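You operate a simulated robot arm through the tools that you are given. There is no shell and no other tool. Be economical: measure what you need, move in short steps, check, and stop when the job is done.

Carry out the task below with a simulated two-armed robot. There is one attempt and no reset: what you move stays moved.

JOB
Take the lid off the white-lid jar and lay it down on the grey bench top. Put the white pad on the top from the left of the third cabinet. Close the third machine black clamp that stands open. Press the floor scale hold key two times. Turn the dolly brake dial to on. Fetch the blue tape strip and set it on the flat carton with a blue bar. Push the grid lid shut. Do these in any order.

The check looks at the end state, three seconds after you hand in, the way a careful person would. Anything else that was tipped, shoved, dropped, spilled or broken makes it a failure. Lids that push on must go on centred and level and be pressed home; caps that screw on are set level and turned clockwise until they are tight.

ROBOT AND FRAMES
Two 7-joint arms with two-finger grippers on one trunk, on a base that drives. Base frame: it is fixed to the floor where the robot stands at the start and does not move with it; the origin is under the middle of the robot, x ahead of it, y to its left, z up; the surface under the hand at the start is at about z = 80. Readings come in cm, degrees, newtons and seconds.
The left shoulder is at the start at [7, 13.9, 120.9], the right one opposite. With the tool pointing down near the work surface each hand reaches from about 46 to 74 cm from the robot's upright axis, wherever it stands, measured 20 degrees to its own side. Places, roughly: blue tape strip (22x5x2 cm) [300, -590, 80]; dolly brake dial [70, -240, 40]; flat carton with a blue bar (27x21x2 cm) [300, -640, 80]; floor scale hold key [350, -160, 80]; grid lid [690, -390, 110]; third machine black clamp [790, 70, 140]; top of the third cabinet [830, -40, 160]; white pad (6x5x5 cm) [700, 160, 60]; white-lid jar (10x10x10 cm) [50, -10, 80]. Payload 3.43 kg a hand.
Tool frame (each hand has its own): the origin (TCP) lies between the finger pads and is the grasp point; the fingertips stand 3 cm ahead of it; z points along the fingers, y is the line along which they close. Largest opening 10.4 cm; the body of the gripper starts 5.7 cm behind the TCP.
Orientation is that of the tool frame in the base frame, as a unit quaternion [x, y, z, w]. With the fingers straight down and closing along the base's y, the tool's x points along the base's -x, its y along +y and its z along -z.

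CONTROLS
- The arms move only by the tool move_arm. It takes "left_increments", "right_increments" or both (then of equal length, played together; a hand with none holds still); each is a list of rows, each a list of 7 numbers: the shift along the tool's x, y, z in units of 300 mm (1.0 is 300 mm), then the turn, a rotation vector about the tool's x, y, z in units of 60 degrees (1.0 is 60 degrees), then the gripper command, from -1 (fully open) to 1 (shut), values between in proportion. In form: [[x, y, z, ax, ay, az, fingers], ...]. A call has 1 to 10 rows; each row is the pose to reach, as a shift and turn from the pose commanded when the call began, along the tool's axes at that moment. A call with a number of a shift or a turn outside -1 to 1 is refused whole. Each row takes 0.2 s and may step no farther than 5 cm and 8.6 degrees from the row before; otherwise, or with a gripper value out of range, the whole call is refused. A pose out of reach is approached as far as the arm can. The call stops where the force on the tool passes 40 N (or 10 N more than at its start, if that is more) or the arm is blocked; 0.2 s more then pass. Each finger travels about 4.5 cm/s and halts on what it meets, pressing with about 29 N; the grip force reading is that of the motor and also rises with nothing between the fingers. The clock runs only during rows and for 0.2 s after the last one: add rows that repeat a pose to give the fingers time. It gives the time, the measured TCP pose, the force on the tool (base axes), the opening and the grip force at its end, in the units of the frame above (readings bear some noise), with the torque about the TCP (base axes, N m) and any sound that the robot's microphone picked up.
- Cameras (640 x 400 px; columns grow to the right, rows downward): "scene" is now at [15.37, -1.21, 143.79]; the picture's right is [-0.23, -0.97, 0.00], its down [-0.56, 0.13, -0.82] and it looks along [0.80, -0.19, -0.57] (base axes); focal length 282 px, centre (320, 200). "left" rides on the left gripper at [6.7, -1.8, -9] in its tool frame; the picture's right is [0.25, 0.97, 0.00], its down [-0.73, 0.19, -0.66] and it looks along [-0.64, 0.17, 0.75] (tool axes); focal length 218 px, centre (320, 200). "right" rides on the right gripper at [6.7, 1.8, -9] in its tool frame; the picture's right is [-0.25, 0.97, 0.00], its down [-0.73, -0.19, -0.66] and it looks along [-0.64, -0.17, 0.75] (tool axes); focal length 218 px, centre (320, 200). There is no depth. A picture from a camera that has moved, and an enlarged one, comes with that camera's place and axes in the base frame and with its lens. The place of the scene camera against the robot may be out by one fixed shift of up to 2.5 cm in any direction.
- grab_frame(camera): a new picture of that camera. No time passes.
- raise_lower(by): slides the trunk up (or, below 0, down) by that many cm; the arms and the scene camera ride with it, the base frame stays. It gives what a move gives, with no picture.
- roll_base(legs): drives the robot by 1 to 6 legs, each [ahead, left, turn to the left] in cm, cm and degrees, along the robot's own axes; the way and the turn of a leg run together, so that a leg with both is an arc; at most 150 cm and 180 degrees a leg. The arms and the cameras ride along, it lands a little off, and it stops where it bumps. It gives what a move gives.
- head_to(pan, tilt): turns the head with the scene camera to pan (to the left, within 86 degrees either way) and tilt (down, from -29 to 69), counted from straight ahead of the robot. It gives what a move gives.
- enlarge(camera, box): a new picture of the part [left, top, right, bottom] of that camera's present view, enlarged. No time passes.
- sign_off(): hands the job in; it is judged then, once.

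Work in short steps. Places have to be worked out from the pictures, the camera data and where the tool is seen: move nearer, look again, correct. Check each grasp and each placing, and mend what went wrong. You have 165 turns and 118 pictures in all, those below and enlarged ones among them. Open the grippers and draw the arms clear of the work before you hand the job in, unless the task says otherwise; then end with one line.

The tools are called after ">>>" by a JSON object that holds its "method" and its "body". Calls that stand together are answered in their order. move_arm: Moves the arms, as the interface text tells. Its arguments: {"type":"object","properties":{"left_increments":{"type":"array"},"right_increments":{"type":"array"}},"required":[]} The other tools are called the same way: raise_lower (by) slides the trunk up or down; roll_base (legs) drives the base; head_to (pan, tilt) turns the head that bears the scene camera; grab_frame (camera) takes a picture; enlarge (camera, box) takes an enlarged picture of a part of a camera's view; sign_off () hands the job in.

At the start:

```text
t: 0.0
left_position: [55.35, 11.28, 125.97]
left_orientation: [0.0, 1.0, 0.0, 0.001]
left_wrist_force: [0.0, -0.7, -1.1]
left_torque: [-0.02, 0.01, 0.0]
left_finger_gap: 10.4
left_finger_force: 0.2
right_position: [48.04, -38.58, 115.98]
right_orientation: [0.001, 1.0, 0.0, 0.0]
right_wrist_force: [-0.2, 0.1, -1.3]
right_torque: [0.03, 0.0, 0.02]
right_finger_gap: 10.4
right_finger_force: 0.0
trunk travel left (down, up): [-70.4, 23.6]
robot x, y, heading: [0.37, 0.2, 0.1]
head pan, tilt: [-13.1, 34.7]
```

scene: 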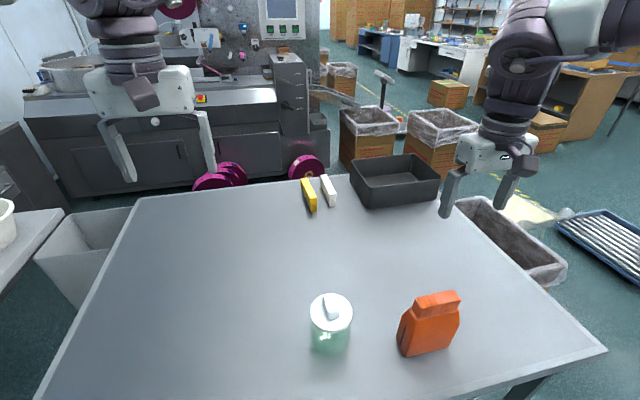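
right: 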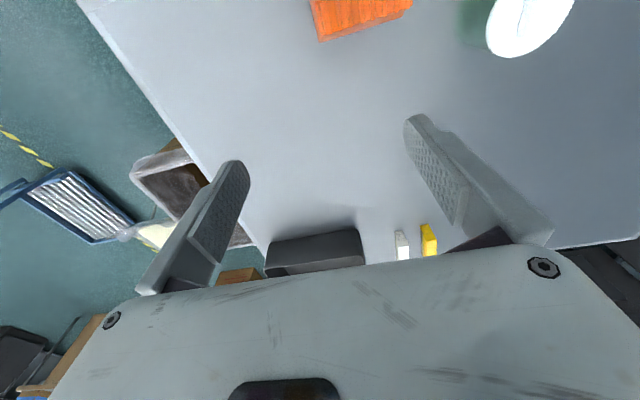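
left: 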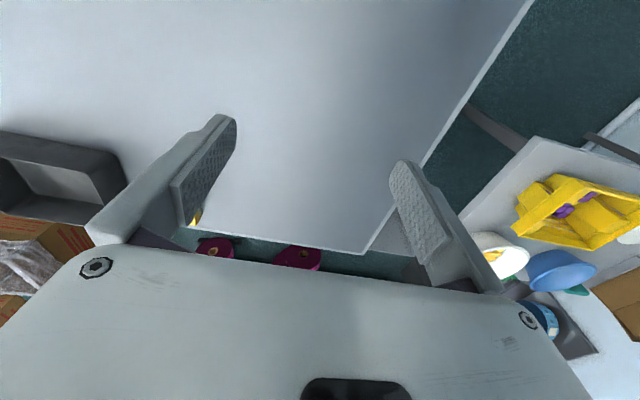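

The jar stands at about [50, -12], and its lid has a small block handle. I'll look closer at it first.

>>> {"method": "enlarge", "body": {"camera": "scene", "box": [270, 270, 390, 370]}}

>>> {"method": "enlarge", "body": {"camera": "right", "box": [440, 0, 640, 125]}}

```text
4.00 times, centred on (330, 320) of scene
camera zoom: at [15.37, -1.21, 143.79], right [-0.23, -0.97, 0.0], down [-0.56, 0.13, -0.82], along [0.8, -0.19, -0.57], focal length 1130 px, centre (280, -280)
```

zoom: 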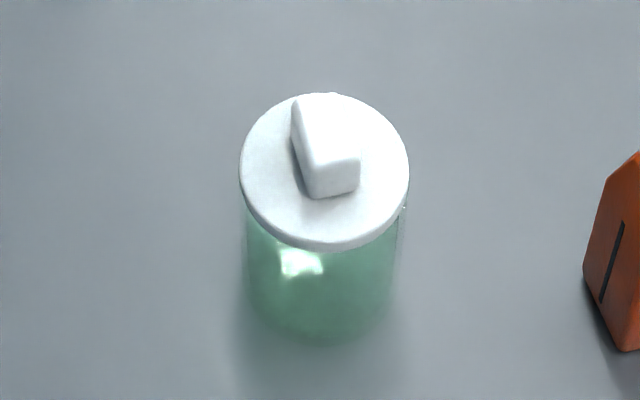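

```text
3.20 times, centred on (540, 62) of right
camera zoom: at [41.22, -36.9, 125.02], right [0.25, 0.97, 0.0], down [0.73, -0.19, 0.66], along [0.64, -0.17, -0.75], focal length 698 px, centre (-384, 640)
```

zoom: 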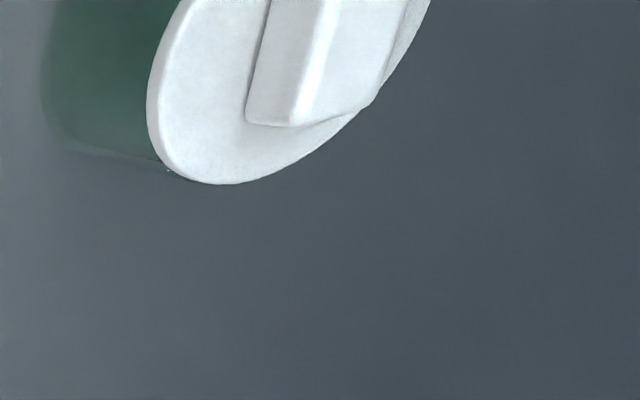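

The handle bar runs along base x, around [51.8, -12.4], with its top at about z=90. I'll bring the right hand above it and look.

>>> {"method": "move_arm", "body": {"right_increments": [[0, 0.15, 0.05, 0, 0, 0, -1], [-0.02, 0.3, 0.1, 0, 0, 0, -1], [-0.03, 0.45, 0.15, 0, 0, 0, -1], [-0.04, 0.6, 0.22, 0, 0, 0, -1], [-0.05, 0.75, 0.3, 0, 0, 0, -1], [-0.06, 0.87, 0.37, 0, 0, 0, -1], [-0.06, 0.87, 0.43, 0, 0, 0, -1], [-0.06, 0.87, 0.43, 0, 0, 0, -1]]}}

>>> {"method": "grab_frame", "body": {"camera": "right"}}

>>> {"method": "grab_frame", "body": {"camera": "scene"}}

```text
refused: row 5 steps farther than a row can; nothing moved
```

```text
112 pictures are left
camera right: at [41.22, -36.9, 125.02], right [0.25, 0.97, 0.0], down [0.73, -0.19, 0.66], along [0.64, -0.17, -0.75], focal length 218 px, centre (320, 200)
```

right: 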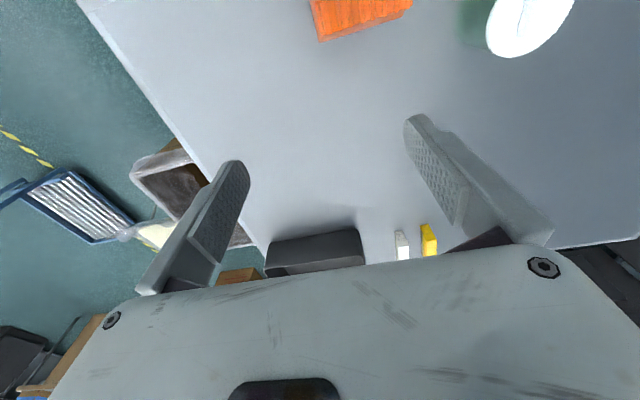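

```text
111 pictures are left
camera scene: at [15.37, -1.21, 143.79], right [-0.23, -0.97, 0.0], down [-0.56, 0.13, -0.82], along [0.8, -0.19, -0.57], focal length 282 px, centre (320, 200)
```

scene: 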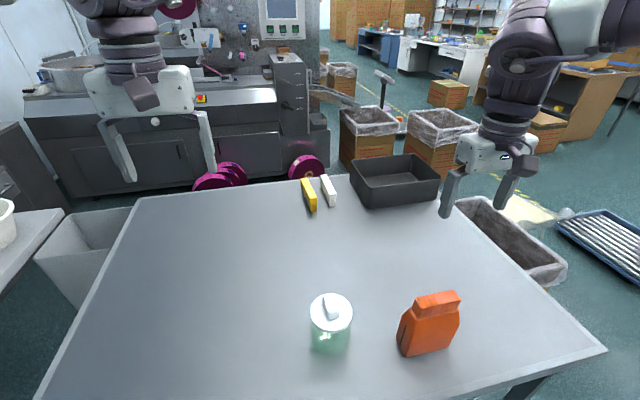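

The call was refused because of step size, so I'll use smaller steps.

>>> {"method": "move_arm", "body": {"right_increments": [[0, 0.14, 0.05, 0, 0, 0, -1], [-0.02, 0.28, 0.1, 0, 0, 0, -1], [-0.03, 0.42, 0.15, 0, 0, 0, -1], [-0.04, 0.56, 0.2, 0, 0, 0, -1], [-0.05, 0.7, 0.26, 0, 0, 0, -1], [-0.06, 0.8, 0.32, 0, 0, 0, -1], [-0.06, 0.87, 0.4, 0, 0, 0, -1], [-0.06, 0.87, 0.43, 0, 0, 0, -1]]}}

>>> {"method": "grab_frame", "body": {"camera": "right"}}

```text
t: 1.8
left_position: [55.33, 11.34, 126.06]
left_orientation: [0.0, 1.0, 0.001, 0.0]
left_wrist_force: [0.2, 0.5, -0.1]
left_torque: [0.0, -0.01, -0.01]
left_finger_gap: 10.41
left_finger_force: 0.0
right_position: [47.01, -17.74, 103.99]
right_orientation: [0.0, 1.0, 0.001, 0.001]
right_wrist_force: [-0.6, 0.5, 0.0]
right_torque: [-0.03, -0.03, 0.02]
right_finger_gap: 10.38
right_finger_force: 0.0
right hand out of reach, approached as far as the arm can: row 5, 6, 7, 8
trunk travel left (down, up): [-70.4, 23.6]
robot x, y, heading: [0.14, 0.02, 0.1]
head pan, tilt: [-13.1, 34.7]
```

```text
110 pictures are left
camera right: at [40.24, -16.04, 113.09], right [0.25, 0.97, 0.0], down [0.73, -0.19, 0.66], along [0.64, -0.17, -0.75], focal length 218 px, centre (320, 200)
```

right: 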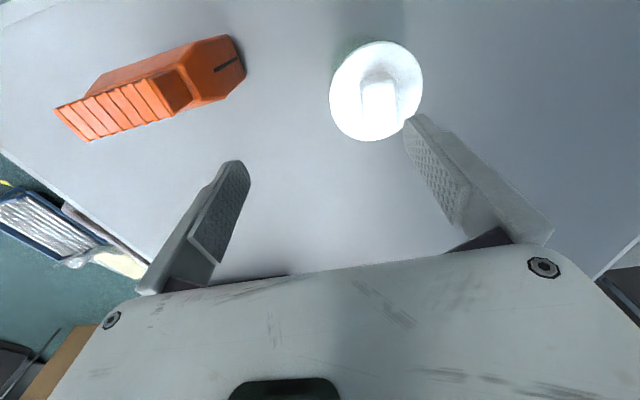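

The arm was too folded to reach. The jar handle looks to be near [48.3, -12]. I'll drive back and left so that it sits about 20° to the right.

>>> {"method": "roll_base", "body": {"legs": [[-8, 9, 0]]}}

>>> {"method": "grab_frame", "body": {"camera": "right"}}

```text
t: 3.0
left_position: [47.57, 20.04, 125.95]
left_orientation: [0.001, 1.0, 0.0, -0.001]
left_wrist_force: [-0.7, -0.4, -0.3]
left_torque: [-0.03, 0.0, 0.02]
left_finger_gap: 10.4
left_finger_force: 0.1
right_position: [39.23, -8.94, 103.98]
right_orientation: [0.001, 1.0, 0.002, 0.0]
right_wrist_force: [0.2, -0.3, -0.1]
right_torque: [-0.02, -0.03, 0.0]
right_finger_gap: 10.41
right_finger_force: 0.0
trunk travel left (down, up): [-70.4, 23.6]
robot x, y, heading: [-7.72, 9.17, -0.1]
head pan, tilt: [-13.1, 34.7]
```

```text
109 pictures are left
camera right: at [32.45, -7.21, 113.03], right [0.25, 0.97, 0.0], down [0.73, -0.19, 0.66], along [0.64, -0.16, -0.75], focal length 218 px, centre (320, 200)
```

right: 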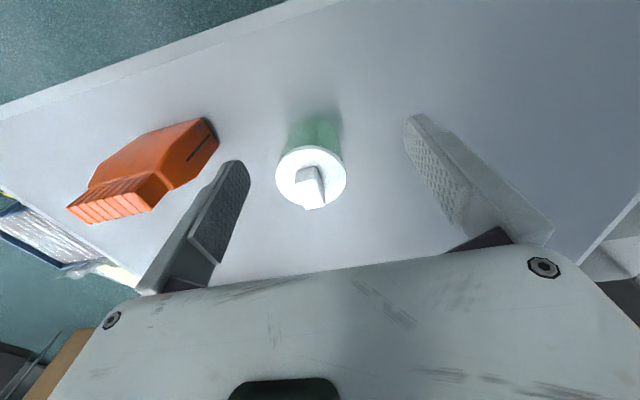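

The handle is triangulated at about [48.2, -12.4, 89]. I'll go above it with the TCP at z=98 and look again.

>>> {"method": "move_arm", "body": {"right_increments": [[-0.12, -0.05, 0.05, 0, 0, 0, -1], [-0.24, -0.1, 0.1, 0, 0, 0, -1], [-0.3, -0.117, 0.2, 0, 0, 0, -1], [-0.3, -0.117, 0.2, 0, 0, 0, -1]]}}

>>> {"method": "grab_frame", "body": {"camera": "right"}}

>>> {"method": "grab_frame", "body": {"camera": "scene"}}

```text
t: 4.0
left_position: [47.5, 20.08, 125.98]
left_orientation: [0.001, 1.0, 0.001, 0.0]
left_wrist_force: [-0.2, 0.3, -0.7]
left_torque: [0.0, 0.0, 0.01]
left_finger_gap: 10.41
left_finger_force: 0.1
right_position: [45.6, -14.82, 99.03]
right_orientation: [0.001, 1.0, 0.002, 0.001]
right_wrist_force: [0.2, -0.9, -0.7]
right_torque: [-0.06, 0.0, 0.0]
right_finger_gap: 10.41
right_finger_force: 0.1
right hand out of reach, approached as far as the arm can: row 1, 2, 3, 4
trunk travel left (down, up): [-70.4, 23.6]
robot x, y, heading: [-7.79, 8.79, 0.1]
head pan, tilt: [-13.1, 34.7]
```

```text
108 pictures are left
camera right: at [38.84, -13.16, 108.15], right [0.25, 0.97, 0.0], down [0.73, -0.19, 0.66], along [0.64, -0.16, -0.75], focal length 218 px, centre (320, 200)
```

right: 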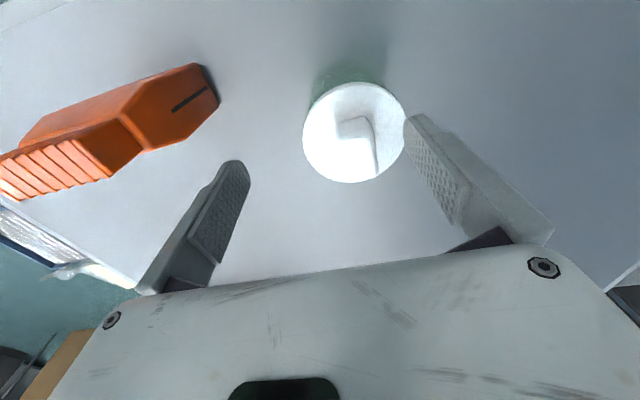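

```text
107 pictures are left
camera scene: at [7.53, 7.75, 143.79], right [-0.23, -0.97, 0.0], down [-0.56, 0.13, -0.82], along [0.8, -0.19, -0.57], focal length 282 px, centre (320, 200)
```

scene: 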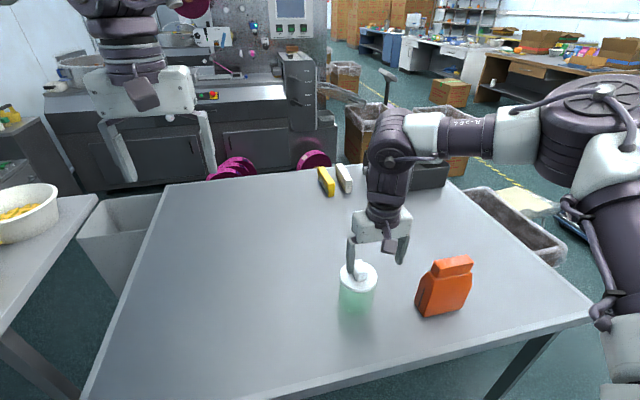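

I'm at [45.6, -14.8]; the move stopped short of the target. I'll try a small correction to learn what the limit is.

>>> {"method": "move_arm", "body": {"right_increments": [[-0.04, 0.04, 0, 0, 0, 0, -1], [-0.09, 0.08, 0, 0, 0, 0, -1], [-0.09, 0.08, 0.0, 0, 0, 0, -1]]}}

```text
t: 4.8
left_position: [47.54, 20.24, 125.96]
left_orientation: [0.001, 1.0, 0.0, 0.0]
left_wrist_force: [-0.6, 0.2, 0.5]
left_torque: [-0.02, -0.03, -0.01]
left_finger_gap: 10.38
left_finger_force: 0.0
right_position: [45.64, -14.66, 99.79]
right_orientation: [0.001, 1.0, 0.002, 0.001]
right_wrist_force: [-0.2, -0.2, 0.5]
right_torque: [0.0, 0.0, 0.01]
right_finger_gap: 10.39
right_finger_force: 0.1
right hand out of reach, approached as far as the arm can: row 1, 2, 3
trunk travel left (down, up): [-70.4, 23.6]
robot x, y, heading: [-7.71, 8.73, 0.0]
head pan, tilt: [-13.1, 34.7]
```

The limit may come from hand height relative to the shoulder. I'll raise the trunk and then reach down.

>>> {"method": "raise_lower", "body": {"by": 14}}

>>> {"method": "move_arm", "body": {"right_increments": [[0, 0, 0.1, 0, 0, 0, -1], [0, 0, 0.2, 0, 0, 0, -1], [0, 0, 0.3, 0, 0, 0, -1], [-0.04, 0.04, 0.4, 0, 0, 0, -1], [-0.09, 0.08, 0.4, 0, 0, 0, -1], [-0.09, 0.08, 0.4, 0, 0, 0, -1]]}}

>>> {"method": "grab_frame", "body": {"camera": "right"}}

```text
t: 6.5
left_position: [47.56, 20.11, 140.09]
left_orientation: [0.001, 1.0, -0.001, 0.0]
left_wrist_force: [0.0, 0.1, 0.3]
left_torque: [-0.02, -0.01, -0.02]
left_finger_gap: 10.41
left_finger_force: 0.1
right_position: [45.7, -14.64, 113.88]
right_orientation: [0.0, 1.0, 0.002, 0.001]
right_wrist_force: [0.0, 0.6, 0.1]
right_torque: [0.06, -0.03, 0.0]
right_finger_gap: 10.4
right_finger_force: 0.0
trunk travel left (down, up): [-84.4, 9.6]
robot x, y, heading: [-8.19, 8.85, -0.1]
head pan, tilt: [-13.1, 34.7]
```

```text
t: 7.9
left_position: [47.57, 20.25, 140.01]
left_orientation: [0.001, 1.0, 0.0, 0.0]
left_wrist_force: [-0.6, -0.1, 0.6]
left_torque: [0.0, -0.01, -0.02]
left_finger_gap: 10.39
left_finger_force: 0.0
right_position: [43.81, -17.15, 106.21]
right_orientation: [0.001, 1.0, 0.002, 0.002]
right_wrist_force: [-0.7, 0.6, 0.4]
right_torque: [-0.02, 0.01, 0.03]
right_finger_gap: 10.38
right_finger_force: 0.2
right hand out of reach, approached as far as the arm can: row 1, 2, 3, 4, 5, 6
trunk travel left (down, up): [-84.4, 9.6]
robot x, y, heading: [-8.11, 9.2, -0.1]
head pan, tilt: [-13.1, 34.7]
```

```text
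106 pictures are left
camera right: at [37.05, -15.34, 115.32], right [0.25, 0.97, 0.01], down [0.73, -0.2, 0.66], along [0.64, -0.16, -0.75], focal length 218 px, centre (320, 200)
```

right: 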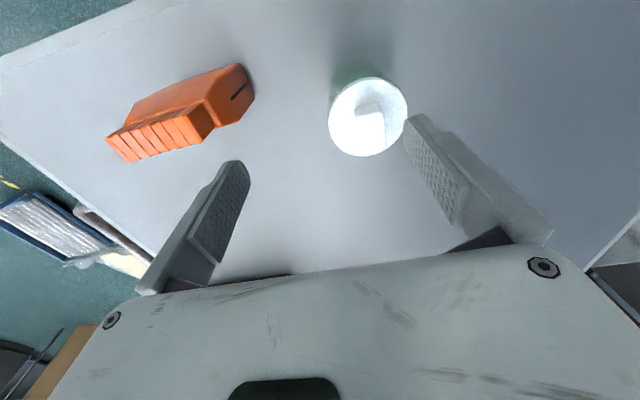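

The arm seems to hit a joint limit that depends on hand yaw. As a test I'll yaw the hand 30° to the left at a safe height.

>>> {"method": "move_arm", "body": {"right_increments": [[0, 0, 0, 0, 0, -0.14, -1], [0, 0, 0, 0, 0, -0.28, -1], [0, 0, 0, 0, 0, -0.42, -1], [0, 0, 0, 0, 0, -0.5, -1], [0, 0, 0, 0, 0, -0.5, -1], [0, 0, 0, 0, 0, -0.5, -1]]}}

```text
t: 9.3
left_position: [47.4, 20.18, 140.04]
left_orientation: [0.001, 1.0, 0.0, 0.0]
left_wrist_force: [0.3, 0.2, 0.3]
left_torque: [-0.01, 0.04, -0.01]
left_finger_gap: 10.39
left_finger_force: 0.1
right_position: [43.48, -17.14, 106.3]
right_orientation: [-0.258, 0.966, 0.002, 0.001]
right_wrist_force: [-0.2, -0.3, 0.0]
right_torque: [0.04, -0.05, 0.01]
right_finger_gap: 10.39
right_finger_force: 0.2
trunk travel left (down, up): [-84.4, 9.6]
robot x, y, heading: [-7.74, 9.35, -0.3]
head pan, tilt: [-13.1, 34.7]
```

Yawing left freed the arm. The bar lies along x, within about 7°, so I'll shift the base left to put the jar further to the right of the robot, then yaw back to about 10°.

>>> {"method": "roll_base", "body": {"legs": [[0, 13, 0]]}}

>>> {"method": "move_arm", "body": {"right_increments": [[0, -0.1, 0, 0, 0, 0.1, -1], [0, -0.2, 0, 0, 0, 0.2, -1], [0, -0.3, 0, 0, 0, 0.3, -1], [0, -0.4, 0, 0, 0, 0.38, -1], [0, -0.4, 0, 0, 0, 0.38, -1]]}}

>>> {"method": "grab_frame", "body": {"camera": "right"}}

```text
t: 10.6
left_position: [47.54, 32.55, 140.04]
left_orientation: [0.004, 1.0, 0.002, 0.001]
left_wrist_force: [-0.3, -0.2, 0.8]
left_torque: [0.01, 0.0, -0.05]
left_finger_gap: 10.43
left_finger_force: 0.0
right_position: [43.24, -4.56, 106.25]
right_orientation: [-0.256, 0.967, 0.003, 0.002]
right_wrist_force: [-0.1, -1.2, 0.0]
right_torque: [0.03, 0.02, -0.04]
right_finger_gap: 10.41
right_finger_force: 0.0
trunk travel left (down, up): [-84.4, 9.6]
robot x, y, heading: [-7.78, 22.26, -0.2]
head pan, tilt: [-13.1, 34.7]
```

```text
t: 11.8
left_position: [47.45, 32.66, 140.03]
left_orientation: [0.003, 1.0, 0.001, 0.0]
left_wrist_force: [0.2, 0.1, 0.0]
left_torque: [0.02, 0.01, 0.02]
left_finger_gap: 10.42
left_finger_force: 0.1
right_position: [49.2, -15.11, 106.27]
right_orientation: [-0.059, 0.998, 0.003, 0.003]
right_wrist_force: [-0.2, 0.3, -0.5]
right_torque: [0.0, -0.02, -0.04]
right_finger_gap: 10.4
right_finger_force: 0.2
trunk travel left (down, up): [-84.4, 9.6]
robot x, y, heading: [-8.09, 21.83, -0.4]
head pan, tilt: [-13.1, 34.7]
```

```text
105 pictures are left
camera right: at [42.28, -14.28, 115.32], right [0.14, 0.99, 0.01], down [0.74, -0.11, 0.66], along [0.65, -0.09, -0.75], focal length 218 px, centre (320, 200)
```

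right: 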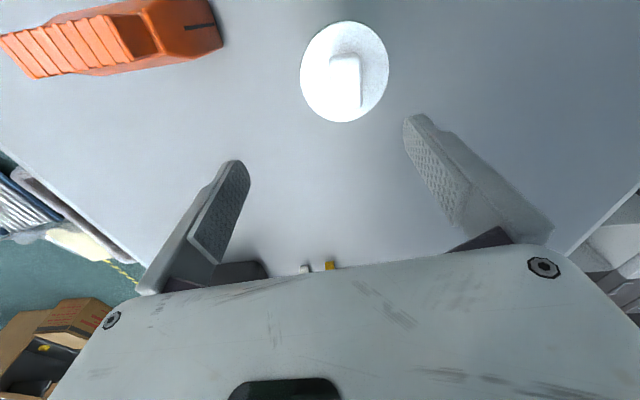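

Handle centre is about [48.8, -12.05]. I'll shift over it and come down to TCP z≈92.5.

>>> {"method": "move_arm", "body": {"right_increments": [[0.001, 0.103, 0, 0, 0, -0.0, -1], [0.001, 0.103, 0.15, 0, 0, 0, -1], [0.001, 0.103, 0.3, 0, 0, 0, -1], [0.001, 0.103, 0.45, 0, 0, 0, -1], [0.001, 0.103, 0.46, 0, 0, 0, -1]]}}

>>> {"method": "grab_frame", "body": {"camera": "right"}}

>>> {"method": "enlarge", "body": {"camera": "scene", "box": [280, 170, 520, 320]}}

```text
t: 13.0
left_position: [47.54, 32.62, 140.05]
left_orientation: [0.003, 1.0, 0.0, 0.0]
left_wrist_force: [0.4, 0.0, 0.0]
left_torque: [0.01, -0.04, 0.01]
left_finger_gap: 10.41
left_finger_force: 0.1
right_position: [43.8, -13.73, 100.39]
right_orientation: [-0.059, 0.998, 0.002, 0.002]
right_wrist_force: [1.0, -0.4, 0.3]
right_torque: [0.0, 0.0, 0.02]
right_finger_gap: 10.42
right_finger_force: 0.0
right hand out of reach, approached as far as the arm can: row 1, 2, 3, 4, 5
trunk travel left (down, up): [-84.4, 9.6]
robot x, y, heading: [-7.72, 21.8, -0.4]
head pan, tilt: [-13.1, 34.7]
```

```text
104 pictures are left
camera right: at [36.84, -12.93, 109.4], right [0.14, 0.99, 0.0], down [0.74, -0.11, 0.66], along [0.65, -0.09, -0.75], focal length 218 px, centre (320, 200)
```

right: 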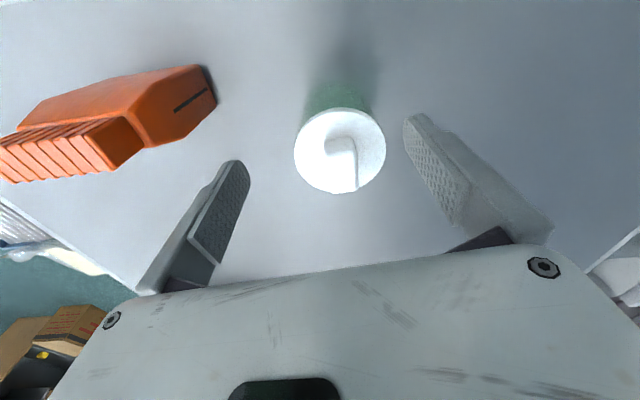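

```text
2.67 times, centred on (400, 245) of scene
camera zoom: at [7.51, 20.64, 157.79], right [-0.23, -0.97, 0.0], down [-0.55, 0.13, -0.82], along [0.8, -0.19, -0.57], focal length 753 px, centre (107, 80)
```

zoom: 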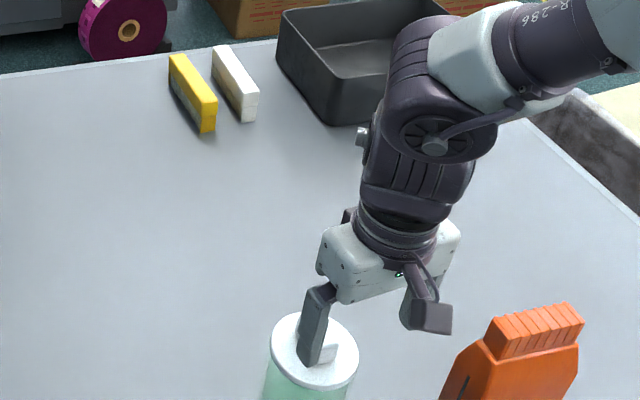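

Going down pulled the hand back, so something else limits it. I'll test the other yaw direction (clockwise) while pushing forward at the same height.

>>> {"method": "move_arm", "body": {"right_increments": [[0, 0, 0, 0, 0, 0.14, -1], [0, 0, 0, 0, 0, 0.28, -1], [0, 0, 0, 0, 0, 0.42, -1], [-0.05, 0, 0, 0, 0, 0.45, -1], [-0.1, 0, 0, 0, 0, 0.45, -1], [-0.15, 0, 0, 0, 0, 0.45, -1], [-0.15, 0, 0, 0, 0, 0.45, -1]]}}

```text
t: 14.6
left_position: [47.64, 32.76, 140.02]
left_orientation: [0.004, 1.0, 0.0, -0.001]
left_wrist_force: [0.2, -0.8, 0.2]
left_torque: [0.02, 0.02, 0.01]
left_finger_gap: 10.4
left_finger_force: 0.1
right_position: [45.86, -14.11, 102.11]
right_orientation: [0.175, 0.985, 0.003, 0.001]
right_wrist_force: [0.1, -0.6, 0.1]
right_torque: [0.0, -0.01, -0.02]
right_finger_gap: 10.38
right_finger_force: 0.0
right hand out of reach, approached as far as the arm can: row 4, 5, 6, 7
trunk travel left (down, up): [-84.4, 9.6]
robot x, y, heading: [-7.71, 21.63, -0.3]
head pan, tilt: [-13.1, 34.7]
```

The limit surface trades forward reach for height. I'll look at the whole right arm's posture.

>>> {"method": "head_to", "body": {"pan": -50, "tilt": 30}}

>>> {"method": "grab_frame", "body": {"camera": "scene"}}

```text
t: 15.6
left_position: [47.62, 32.79, 140.05]
left_orientation: [0.003, 1.0, 0.0, 0.0]
left_wrist_force: [-0.2, 0.3, 0.2]
left_torque: [0.03, -0.01, -0.03]
left_finger_gap: 10.41
left_finger_force: 0.1
right_position: [45.76, -14.13, 102.13]
right_orientation: [0.175, 0.985, 0.002, 0.002]
right_wrist_force: [-0.6, -0.4, 0.8]
right_torque: [0.04, -0.01, -0.01]
right_finger_gap: 10.4
right_finger_force: 0.1
trunk travel left (down, up): [-84.4, 9.6]
robot x, y, heading: [-7.97, 21.69, -0.4]
head pan, tilt: [-50.0, 30.0]
```

```text
102 pictures are left
camera scene: at [4.72, 15.71, 158.53], right [-0.77, -0.64, 0.0], down [-0.32, 0.38, -0.87], along [0.55, -0.67, -0.5], focal length 282 px, centre (320, 200)
```

scene: 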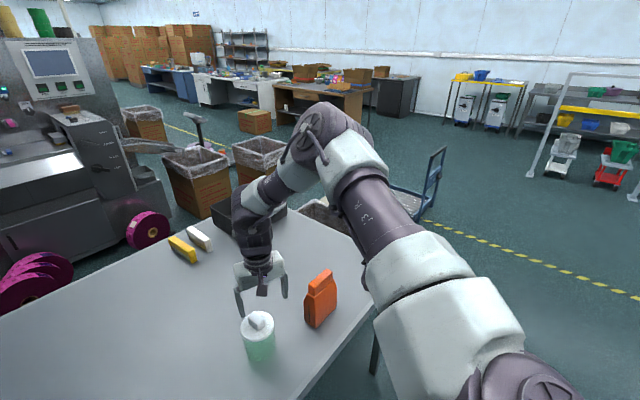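

The arm is folded with its elbow out. The limit favours a higher hand relative to the shoulder, so I'll lift the hand 30 cm and lower the trunk by 30 cm.

>>> {"method": "move_arm", "body": {"right_increments": [[0, 0, -0.15, 0, 0, -0.1, -1], [0, 0, -0.3, 0, 0, -0.2, -1], [0, 0, -0.45, 0, 0, -0.3, -1], [0, 0, -0.6, 0, 0, -0.34, -1], [0, 0, -0.75, 0, 0, -0.34, -1], [0, 0, -0.9, 0, 0, -0.34, -1], [0, 0, -1, 0, 0, -0.34, -1], [0, 0, -1, 0, 0, -0.34, -1]]}}

>>> {"method": "raise_lower", "body": {"by": -30}}

>>> {"method": "move_arm", "body": {"right_increments": [[-0.03, 0.02, 0, 0, 0, 0, -1], [-0.1, 0.07, 0, 0, 0, 0, -1], [-0.1, 0.07, 0.12, 0, 0, 0, -1], [-0.1, 0.07, 0.12, 0, 0, 0, -1]]}}

```text
t: 17.4
left_position: [47.35, 32.83, 140.19]
left_orientation: [0.002, 1.0, 0.0, 0.0]
left_wrist_force: [-0.3, 0.3, -0.3]
left_torque: [0.02, 0.01, 0.01]
left_finger_gap: 10.42
left_finger_force: 0.1
right_position: [44.7, -13.95, 131.51]
right_orientation: [-0.002, 1.0, 0.003, 0.004]
right_wrist_force: [-0.9, 0.2, 0.4]
right_torque: [0.01, -0.02, 0.0]
right_finger_gap: 10.37
right_finger_force: 0.0
right hand out of reach, approached as far as the arm can: row 7, 8
trunk travel left (down, up): [-84.4, 9.6]
robot x, y, heading: [-7.32, 21.92, -0.4]
head pan, tilt: [-50.0, 30.0]
```

```text
t: 20.4
left_position: [47.61, 32.74, 110.09]
left_orientation: [0.003, 1.0, 0.0, 0.0]
left_wrist_force: [0.4, -0.1, -0.6]
left_torque: [-0.02, -0.02, 0.01]
left_finger_gap: 10.38
left_finger_force: 0.0
right_position: [44.72, -14.0, 101.44]
right_orientation: [-0.002, 1.0, 0.002, 0.002]
right_wrist_force: [-0.3, 0.1, 0.2]
right_torque: [0.01, -0.03, 0.01]
right_finger_gap: 10.41
right_finger_force: 0.0
trunk travel left (down, up): [-54.4, 39.6]
robot x, y, heading: [-8.33, 21.63, -0.3]
head pan, tilt: [-50.0, 30.0]
```

```text
t: 21.4
left_position: [47.48, 32.81, 110.12]
left_orientation: [0.004, 1.0, 0.001, 0.0]
left_wrist_force: [-0.6, -0.7, 0.6]
left_torque: [0.02, -0.03, -0.02]
left_finger_gap: 10.4
left_finger_force: 0.1
right_position: [47.06, -12.03, 97.59]
right_orientation: [-0.002, 1.0, 0.002, 0.006]
right_wrist_force: [-1.2, 0.8, 0.3]
right_torque: [0.0, 0.03, 0.02]
right_finger_gap: 10.42
right_finger_force: 0.1
right hand out of reach, approached as far as the arm can: row 1, 2, 3, 4
trunk travel left (down, up): [-54.4, 39.6]
robot x, y, heading: [-7.67, 22.15, -0.1]
head pan, tilt: [-50.0, 30.0]
```

Better: the hand is at [47.1, -12.0, 97.6]. From here, lower should be more reachable, so I'll continue down and forward.

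>>> {"method": "move_arm", "body": {"right_increments": [[-0.02, 0, 0.05, 0, 0, 0, -1], [-0.05, 0, 0.1, 0, 0, 0, -1], [-0.057, 0, 0.17, 0, 0, 0, -1], [-0.057, 0, 0.17, 0, 0, 0, -1]]}}

>>> {"method": "grab_frame", "body": {"camera": "right"}}

>>> {"method": "grab_frame", "body": {"camera": "scene"}}

```text
t: 22.4
left_position: [47.5, 32.75, 110.14]
left_orientation: [0.004, 1.0, 0.0, 0.0]
left_wrist_force: [-0.2, -0.1, 0.5]
left_torque: [0.02, -0.01, 0.01]
left_finger_gap: 10.41
left_finger_force: 0.0
right_position: [48.88, -12.05, 92.58]
right_orientation: [-0.002, 1.0, 0.002, 0.003]
right_wrist_force: [0.9, 0.3, 0.8]
right_torque: [-0.02, -0.02, -0.01]
right_finger_gap: 10.41
right_finger_force: 0.2
trunk travel left (down, up): [-54.4, 39.6]
robot x, y, heading: [-7.96, 21.61, -0.1]
head pan, tilt: [-50.0, 30.0]
```

```text
101 pictures are left
camera right: at [42.17, -10.39, 101.58], right [0.25, 0.97, 0.01], down [0.73, -0.19, 0.66], along [0.64, -0.16, -0.75], focal length 218 px, centre (320, 200)
```

right: 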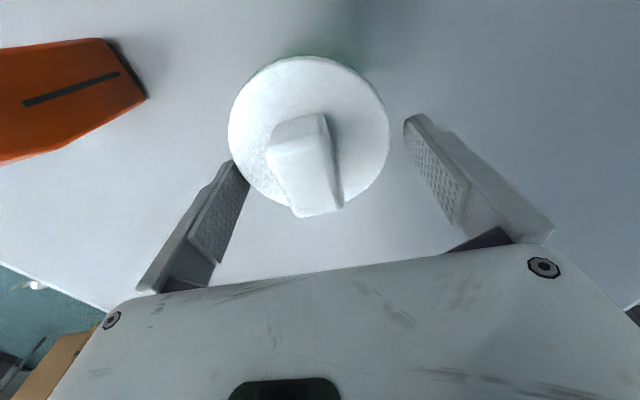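

```text
100 pictures are left
camera scene: at [4.68, 15.72, 128.53], right [-0.77, -0.64, 0.0], down [-0.32, 0.38, -0.87], along [0.55, -0.67, -0.5], focal length 282 px, centre (320, 200)
```

scene: 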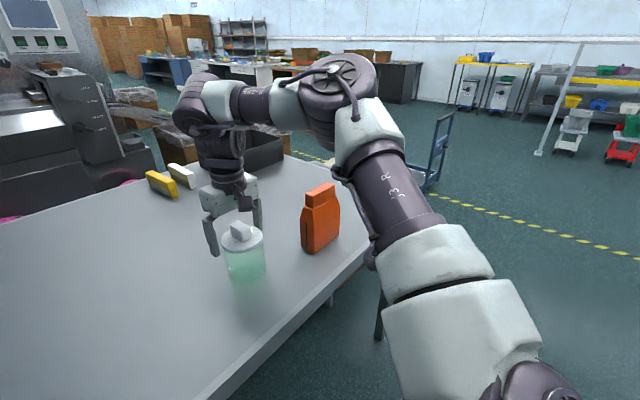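

The bar centre is now about [49.6, -13.0], running along x. I'll shift 0.9 cm to the right, come down to z≈89.5 and close.

>>> {"method": "move_arm", "body": {"right_increments": [[-0.02, -0.031, 0, 0, 0, 0, -1], [-0.02, -0.031, 0.05, 0, 0, 0, -1], [-0.02, -0.031, 0.1, 0, 0, 0, -1], [-0.02, -0.031, 0.1, 0, 0, 0, 0], [-0.02, -0.031, 0.1, 0, 0, 0, 0.3], [-0.02, -0.031, 0.1, 0, 0, 0, 1], [-0.02, -0.031, 0.1, 0, 0, 0, 1], [-0.02, -0.031, 0.1, 0, 0, 0, 1], [-0.02, -0.031, 0.1, 0, 0, 0, 1], [-0.02, -0.031, 0.1, 0, 0, 0, 1]]}}

>>> {"method": "grab_frame", "body": {"camera": "right"}}

```text
t: 24.6
left_position: [47.62, 32.85, 110.01]
left_orientation: [0.003, 1.0, 0.0, 0.0]
left_wrist_force: [0.6, -0.3, 0.0]
left_torque: [-0.02, -0.01, -0.02]
left_finger_gap: 10.38
left_finger_force: 0.1
right_position: [49.51, -12.66, 89.41]
right_orientation: [-0.001, 1.0, 0.003, 0.003]
right_wrist_force: [0.3, 0.3, -0.4]
right_torque: [-0.02, -0.04, 0.0]
right_finger_gap: 8.91
right_finger_force: 28.9
trunk travel left (down, up): [-54.4, 39.6]
robot x, y, heading: [-7.82, 21.83, -0.4]
head pan, tilt: [-50.0, 30.0]
```

```text
99 pictures are left
camera right: at [42.77, -11.09, 98.43], right [0.25, 0.97, 0.01], down [0.73, -0.19, 0.66], along [0.64, -0.16, -0.75], focal length 218 px, centre (320, 200)
```

right: 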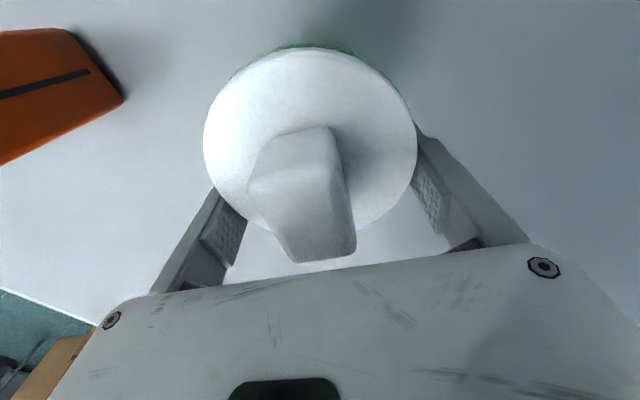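

The fingers hold the lid's rim (8.9 cm). I'll lift a little and see whether the lid comes off alone.

>>> {"method": "move_arm", "body": {"right_increments": [[0, 0, -0.02, 0, 0, 0, 1], [0, 0, -0.05, 0, 0, 0, 1], [0, 0, -0.08, 0, 0, 0, 1], [0, 0, -0.1, 0, 0, 0, 1]]}}

>>> {"method": "enlarge", "body": {"camera": "scene", "box": [150, 150, 390, 300]}}

```text
t: 25.6
left_position: [47.67, 32.79, 110.11]
left_orientation: [0.003, 1.0, 0.0, -0.001]
left_wrist_force: [0.3, -0.1, -0.3]
left_torque: [0.02, 0.02, -0.03]
left_finger_gap: 10.43
left_finger_force: 0.1
right_position: [49.45, -12.9, 92.47]
right_orientation: [-0.001, 1.0, 0.002, 0.002]
right_wrist_force: [0.0, -0.7, -4.3]
right_torque: [-0.03, -0.08, 0.02]
right_finger_gap: 8.88
right_finger_force: 29.0
trunk travel left (down, up): [-54.4, 39.6]
robot x, y, heading: [-7.64, 21.66, -0.2]
head pan, tilt: [-50.0, 30.0]
```

```text
2.67 times, centred on (270, 225) of scene
camera zoom: at [4.75, 15.68, 128.52], right [-0.77, -0.64, 0.0], down [-0.32, 0.39, -0.87], along [0.55, -0.67, -0.5], focal length 753 px, centre (453, 133)
```

zoom: 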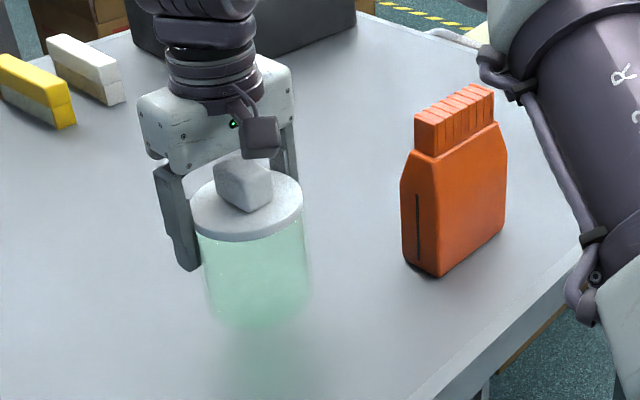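

The jar came up together with the lid. I'll set it back down, open, rise 2.2 cm and grip the bar only.

>>> {"method": "move_arm", "body": {"right_increments": [[0, 0, 0.03, 0, 0, 0, 1], [0, 0, 0.06, 0, 0, 0, 1], [0, 0, 0.09, 0, 0, 0, 1], [0, 0, 0.102, 0, 0, 0, 1], [0, 0, 0.102, 0, 0, 0, 1], [0, 0, 0.102, 0, 0, 0, -1], [0, 0, 0.102, 0, 0, 0, -1], [0, 0, 0.03, 0, 0, 0, -1]]}}

>>> {"method": "move_arm", "body": {"right_increments": [[0, 0, 0, 0, 0, 0, 0], [0, 0, 0, 0, 0, 0, 0.4], [0, 0, 0, 0, 0, 0, 1], [0, 0, 0, 0, 0, 0, 1], [0, 0, 0, 0, 0, 0, 1], [0, 0, 0, 0, 0, 0, 1], [0, 0, 0, 0, 0, 0, 1]]}}

>>> {"method": "grab_frame", "body": {"camera": "right"}}

>>> {"method": "enlarge", "body": {"camera": "scene", "box": [150, 150, 390, 300]}}

```text
t: 27.4
left_position: [47.51, 32.84, 110.12]
left_orientation: [0.003, 1.0, 0.0, 0.0]
left_wrist_force: [-0.4, 0.1, -0.2]
left_torque: [0.02, -0.03, 0.02]
left_finger_gap: 10.38
left_finger_force: 0.0
right_position: [49.36, -12.95, 91.61]
right_orientation: [-0.002, 1.0, 0.003, 0.003]
right_wrist_force: [0.6, 0.2, 0.8]
right_torque: [-0.02, 0.03, 0.02]
right_finger_gap: 10.38
right_finger_force: 0.1
trunk travel left (down, up): [-54.4, 39.6]
robot x, y, heading: [-8.24, 22.01, -0.0]
head pan, tilt: [-50.0, 30.0]
```

```text
t: 29.0
left_position: [47.59, 32.79, 109.98]
left_orientation: [0.004, 1.0, 0.0, 0.0]
left_wrist_force: [0.8, -0.1, -0.1]
left_torque: [0.04, 0.02, -0.01]
left_finger_gap: 10.39
left_finger_force: 0.1
right_position: [49.38, -12.99, 91.53]
right_orientation: [-0.001, 1.0, 0.003, 0.003]
right_wrist_force: [0.7, -0.1, -0.1]
right_torque: [-0.06, -0.05, 0.01]
right_finger_gap: 8.9
right_finger_force: 28.8
trunk travel left (down, up): [-54.4, 39.6]
robot x, y, heading: [-7.89, 21.95, -0.5]
head pan, tilt: [-50.0, 30.0]
```

```text
97 pictures are left
camera right: at [42.58, -11.39, 100.58], right [0.25, 0.97, 0.01], down [0.73, -0.19, 0.66], along [0.64, -0.16, -0.75], focal length 218 px, centre (320, 200)
```

right: 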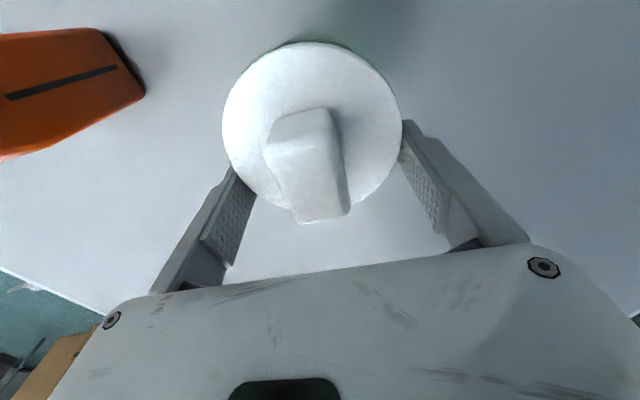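

```text
2.67 times, centred on (270, 225) of scene
camera zoom: at [4.74, 15.69, 128.52], right [-0.77, -0.64, 0.0], down [-0.32, 0.38, -0.87], along [0.55, -0.67, -0.5], focal length 753 px, centre (453, 133)
```

zoom: 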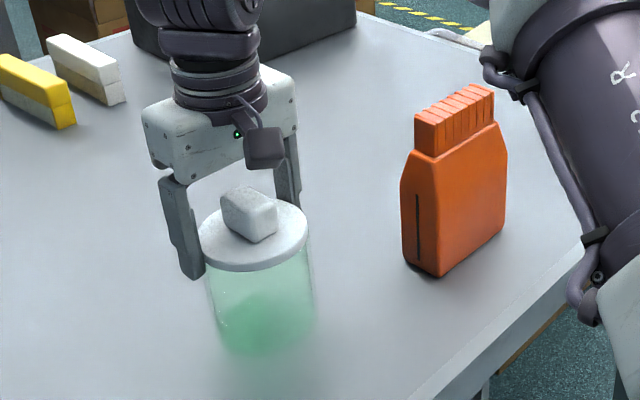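

The fingertips are now nearer the rim only. I'll try lifting a little from here.

>>> {"method": "move_arm", "body": {"right_increments": [[0, 0, -0.02, 0, 0, 0, 1], [0, 0, -0.04, 0, 0, 0, 1], [0, 0, -0.07, 0, 0, 0, 1]]}}

>>> {"method": "enlarge", "body": {"camera": "scene", "box": [150, 150, 390, 300]}}

```text
t: 29.8
left_position: [47.55, 32.73, 110.02]
left_orientation: [0.004, 1.0, 0.0, 0.0]
left_wrist_force: [0.2, 0.2, -0.2]
left_torque: [0.01, 0.05, 0.01]
left_finger_gap: 10.39
left_finger_force: 0.0
right_position: [49.41, -12.99, 93.55]
right_orientation: [-0.002, 1.0, 0.002, 0.004]
right_wrist_force: [-0.2, -0.6, -4.2]
right_torque: [-0.03, -0.08, -0.02]
right_finger_gap: 8.9
right_finger_force: 29.3
trunk travel left (down, up): [-54.4, 39.6]
robot x, y, heading: [-8.01, 21.78, -0.2]
head pan, tilt: [-50.0, 30.0]
```

```text
2.67 times, centred on (270, 225) of scene
camera zoom: at [4.75, 15.68, 128.52], right [-0.77, -0.64, 0.0], down [-0.32, 0.39, -0.87], along [0.55, -0.67, -0.5], focal length 753 px, centre (453, 133)
```

zoom: 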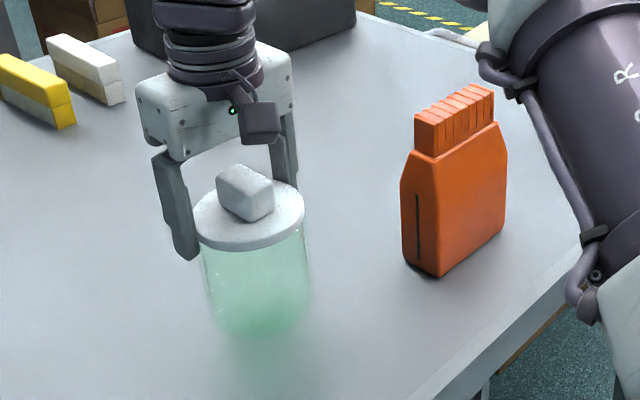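

It lifted the jar again. I'll set it down and try gripping only the bar, with the tips above the lid plate, to rule out that I'm squeezing the jar body.

>>> {"method": "move_arm", "body": {"right_increments": [[0, 0, 0.03, 0, 0, 0, 1], [0, 0, 0.055, 0, 0, 0, 1], [0, 0, 0.068, 0, 0, 0, 1], [0, 0, 0.068, 0, 0, 0, 1], [0, 0, 0.068, 0, 0, 0, -1], [0, 0, 0.068, 0, 0, 0, -1], [0, 0, 0.02, 0, 0, 0, -1], [0, 0, -0.03, 0, 0, 0, -1]]}}

>>> {"method": "move_arm", "body": {"right_increments": [[0, 0, 0, 0, 0, 0, 0], [0, 0, 0, 0, 0, 0, 0.4], [0, 0, 0, 0, 0, 0, 1], [0, 0, 0, 0, 0, 0, 1], [0, 0, 0, 0, 0, 0, 1], [0, 0, 0, 0, 0, 0, 1], [0, 0, 0, 0, 0, 0, 1]]}}

>>> {"method": "grab_frame", "body": {"camera": "right"}}

>>> {"method": "enlarge", "body": {"camera": "scene", "box": [150, 150, 390, 300]}}

```text
t: 31.6
left_position: [47.57, 32.89, 110.01]
left_orientation: [0.003, 1.0, 0.001, 0.0]
left_wrist_force: [0.3, -1.2, -0.6]
left_torque: [-0.02, -0.03, -0.04]
left_finger_gap: 10.42
left_finger_force: 0.0
right_position: [49.11, -12.97, 94.35]
right_orientation: [-0.003, 1.0, 0.004, 0.005]
right_wrist_force: [-0.7, -0.2, 0.3]
right_torque: [-0.03, 0.01, 0.03]
right_finger_gap: 10.41
right_finger_force: 0.2
trunk travel left (down, up): [-54.4, 39.6]
robot x, y, heading: [-7.99, 21.85, -0.3]
head pan, tilt: [-50.0, 30.0]
```

```text
t: 33.2
left_position: [47.71, 32.84, 110.02]
left_orientation: [0.003, 1.0, 0.0, 0.0]
left_wrist_force: [0.2, -0.7, 0.4]
left_torque: [-0.02, -0.02, -0.03]
left_finger_gap: 10.38
left_finger_force: 0.1
right_position: [49.15, -13.0, 94.45]
right_orientation: [-0.002, 1.0, 0.003, 0.004]
right_wrist_force: [1.0, 1.8, -0.6]
right_torque: [0.03, 0.01, -0.02]
right_finger_gap: 2.71
right_finger_force: 28.9
trunk travel left (down, up): [-54.4, 39.6]
robot x, y, heading: [-7.81, 22.07, -0.3]
head pan, tilt: [-50.0, 30.0]
```

```text
94 pictures are left
camera right: at [42.29, -11.46, 103.41], right [0.25, 0.97, 0.01], down [0.72, -0.19, 0.66], along [0.64, -0.16, -0.75], focal length 218 px, centre (320, 200)
```

right: 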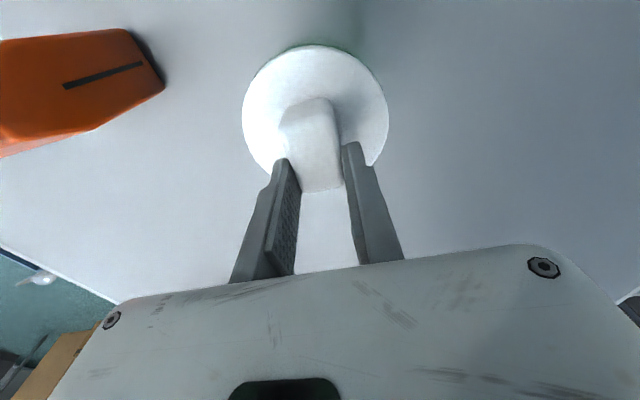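

```text
2.67 times, centred on (270, 225) of scene
camera zoom: at [4.72, 15.72, 128.53], right [-0.77, -0.64, 0.0], down [-0.32, 0.38, -0.87], along [0.55, -0.67, -0.5], focal length 753 px, centre (453, 133)
```

zoom: 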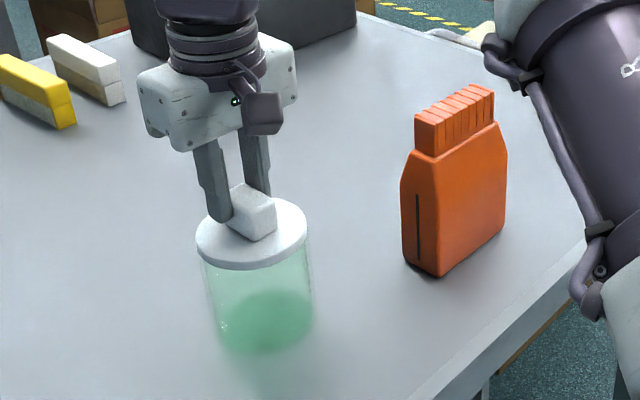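

The bar is gripped (2.7 cm wide). I'll lift slowly and check.

>>> {"method": "move_arm", "body": {"right_increments": [[0, 0, -0.01, 0, 0, 0, 1], [0, 0, -0.02, 0, 0, 0, 1], [0, 0, -0.04, 0, 0, 0, 1], [0, 0, -0.06, 0, 0, 0, 1]]}}

>>> {"method": "enlarge", "body": {"camera": "scene", "box": [150, 150, 390, 300]}}

```text
t: 34.2
left_position: [47.4, 32.88, 110.07]
left_orientation: [0.003, 1.0, 0.0, 0.0]
left_wrist_force: [0.8, 1.0, 0.3]
left_torque: [0.01, -0.03, -0.02]
left_finger_gap: 10.43
left_finger_force: 0.1
right_position: [48.35, -13.18, 95.86]
right_orientation: [-0.001, 1.0, 0.003, 0.004]
right_wrist_force: [-0.5, 0.0, 0.5]
right_torque: [0.0, -0.02, -0.02]
right_finger_gap: 2.69
right_finger_force: 29.1
right hand out of reach, approached as far as the arm can: row 1, 2, 3, 4
trunk travel left (down, up): [-54.4, 39.6]
robot x, y, heading: [-7.96, 21.89, -0.3]
head pan, tilt: [-50.0, 30.0]
heard: snap
```

```text
2.67 times, centred on (270, 225) of scene
camera zoom: at [4.68, 15.71, 128.53], right [-0.77, -0.64, 0.0], down [-0.32, 0.38, -0.87], along [0.55, -0.67, -0.5], focal length 753 px, centre (453, 133)
```

zoom: 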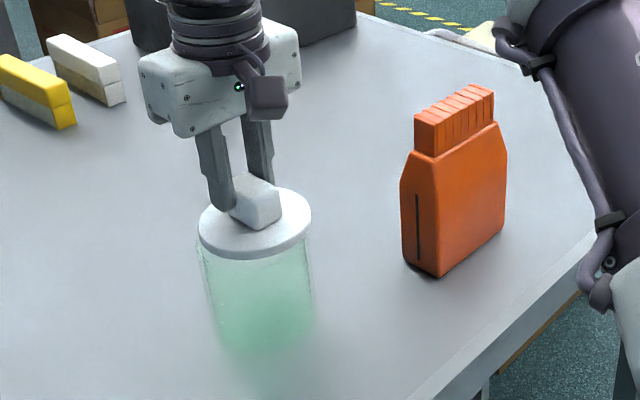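

A snap: the lid is off. The hand is at its upper limit relative to the shoulder, so I'll lift with the trunk.

>>> {"method": "raise_lower", "body": {"by": 12}}

>>> {"method": "head_to", "body": {"pan": -35, "tilt": 40}}

>>> {"method": "grab_frame", "body": {"camera": "scene"}}

```text
t: 35.7
left_position: [47.55, 32.7, 121.98]
left_orientation: [0.004, 1.0, 0.0, 0.0]
left_wrist_force: [0.6, 0.4, -0.6]
left_torque: [0.02, 0.01, 0.0]
left_finger_gap: 10.37
left_finger_force: 0.2
right_position: [48.39, -13.23, 107.76]
right_orientation: [-0.002, 1.0, 0.003, 0.005]
right_wrist_force: [0.1, -0.1, -0.3]
right_torque: [0.03, 0.03, 0.01]
right_finger_gap: 2.68
right_finger_force: 29.0
trunk travel left (down, up): [-66.4, 27.6]
robot x, y, heading: [-7.85, 21.98, -0.2]
head pan, tilt: [-50.0, 30.0]
```

```text
t: 36.5
left_position: [47.59, 32.81, 122.06]
left_orientation: [0.004, 1.0, 0.0, 0.0]
left_wrist_force: [0.7, -0.4, -0.5]
left_torque: [0.0, 0.01, -0.04]
left_finger_gap: 10.39
left_finger_force: 0.0
right_position: [48.41, -13.19, 107.81]
right_orientation: [-0.001, 1.0, 0.003, 0.005]
right_wrist_force: [-0.5, -0.1, -0.9]
right_torque: [-0.01, 0.01, 0.02]
right_finger_gap: 2.71
right_finger_force: 28.6
trunk travel left (down, up): [-66.4, 27.6]
robot x, y, heading: [-7.87, 22.06, -0.4]
head pan, tilt: [-35.0, 40.0]
```

```text
91 pictures are left
camera scene: at [5.87, 17.74, 139.0], right [-0.58, -0.82, 0.0], down [-0.52, 0.37, -0.77], along [0.62, -0.44, -0.64], focal length 282 px, centre (320, 200)
```

scene: 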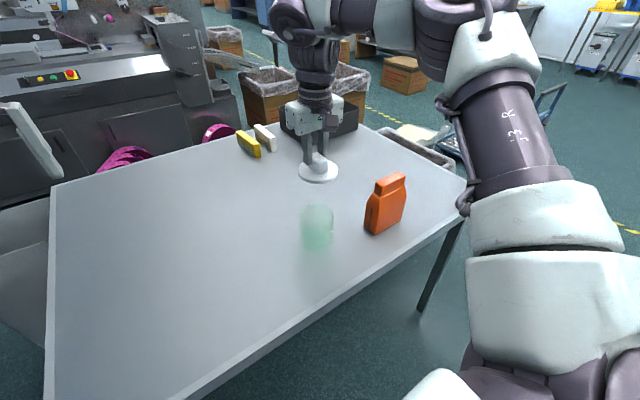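

The jar is standing open. I'll carry the lid to a free spot to the left (y≈+7) and then lower it.

>>> {"method": "roll_base", "body": {"legs": [[0, 20, 0]]}}

>>> {"method": "raise_lower", "body": {"by": -18}}

>>> {"method": "grab_frame", "body": {"camera": "right"}}

>>> {"method": "grab_frame", "body": {"camera": "scene"}}

```text
t: 38.0
left_position: [47.64, 51.64, 122.01]
left_orientation: [0.004, 1.0, 0.001, 0.0]
left_wrist_force: [0.7, -0.3, 0.8]
left_torque: [0.02, 0.0, -0.03]
left_finger_gap: 10.4
left_finger_force: 0.1
right_position: [48.49, 5.82, 107.78]
right_orientation: [0.0, 1.0, 0.004, 0.004]
right_wrist_force: [0.6, -0.6, -0.1]
right_torque: [0.02, -0.02, 0.0]
right_finger_gap: 2.68
right_finger_force: 28.5
trunk travel left (down, up): [-66.4, 27.6]
robot x, y, heading: [-7.57, 41.21, -0.5]
head pan, tilt: [-35.0, 40.0]
```

```text
t: 40.0
left_position: [47.6, 51.88, 103.93]
left_orientation: [0.004, 1.0, 0.0, -0.001]
left_wrist_force: [0.5, 1.3, 0.7]
left_torque: [0.0, 0.01, 0.01]
left_finger_gap: 10.41
left_finger_force: 0.0
right_position: [48.45, 5.95, 89.82]
right_orientation: [-0.001, 1.0, 0.004, 0.005]
right_wrist_force: [-0.1, 0.9, -0.3]
right_torque: [0.02, -0.02, 0.04]
right_finger_gap: 2.69
right_finger_force: 29.2
trunk travel left (down, up): [-48.4, 45.6]
robot x, y, heading: [-7.94, 41.0, -0.2]
head pan, tilt: [-35.0, 40.0]
```

```text
90 pictures are left
camera right: at [41.61, 7.55, 98.85], right [0.25, 0.97, 0.01], down [0.72, -0.19, 0.66], along [0.64, -0.16, -0.75], focal length 218 px, centre (320, 200)
```

right: 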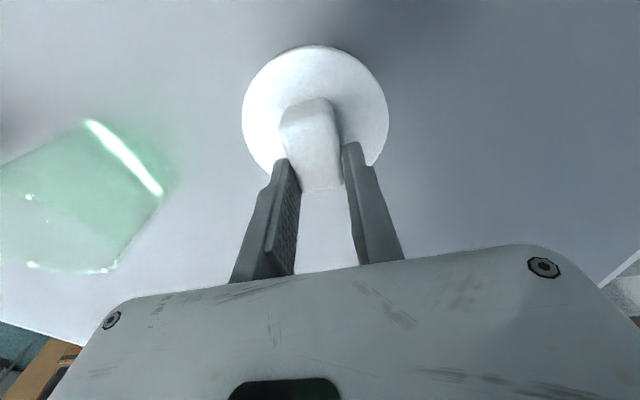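

```text
89 pictures are left
camera scene: at [5.95, 36.85, 121.0], right [-0.58, -0.82, 0.0], down [-0.52, 0.37, -0.77], along [0.62, -0.44, -0.64], focal length 282 px, centre (320, 200)
```

scene: 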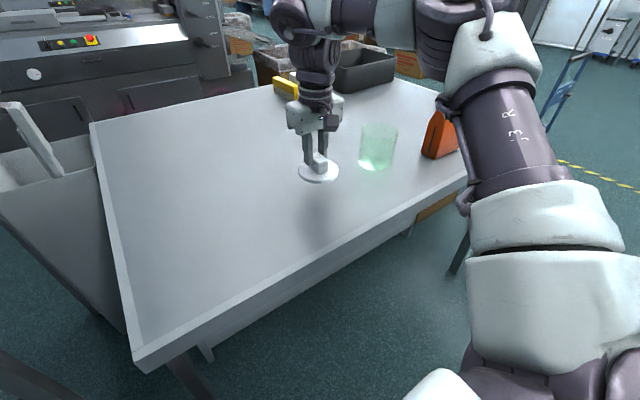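

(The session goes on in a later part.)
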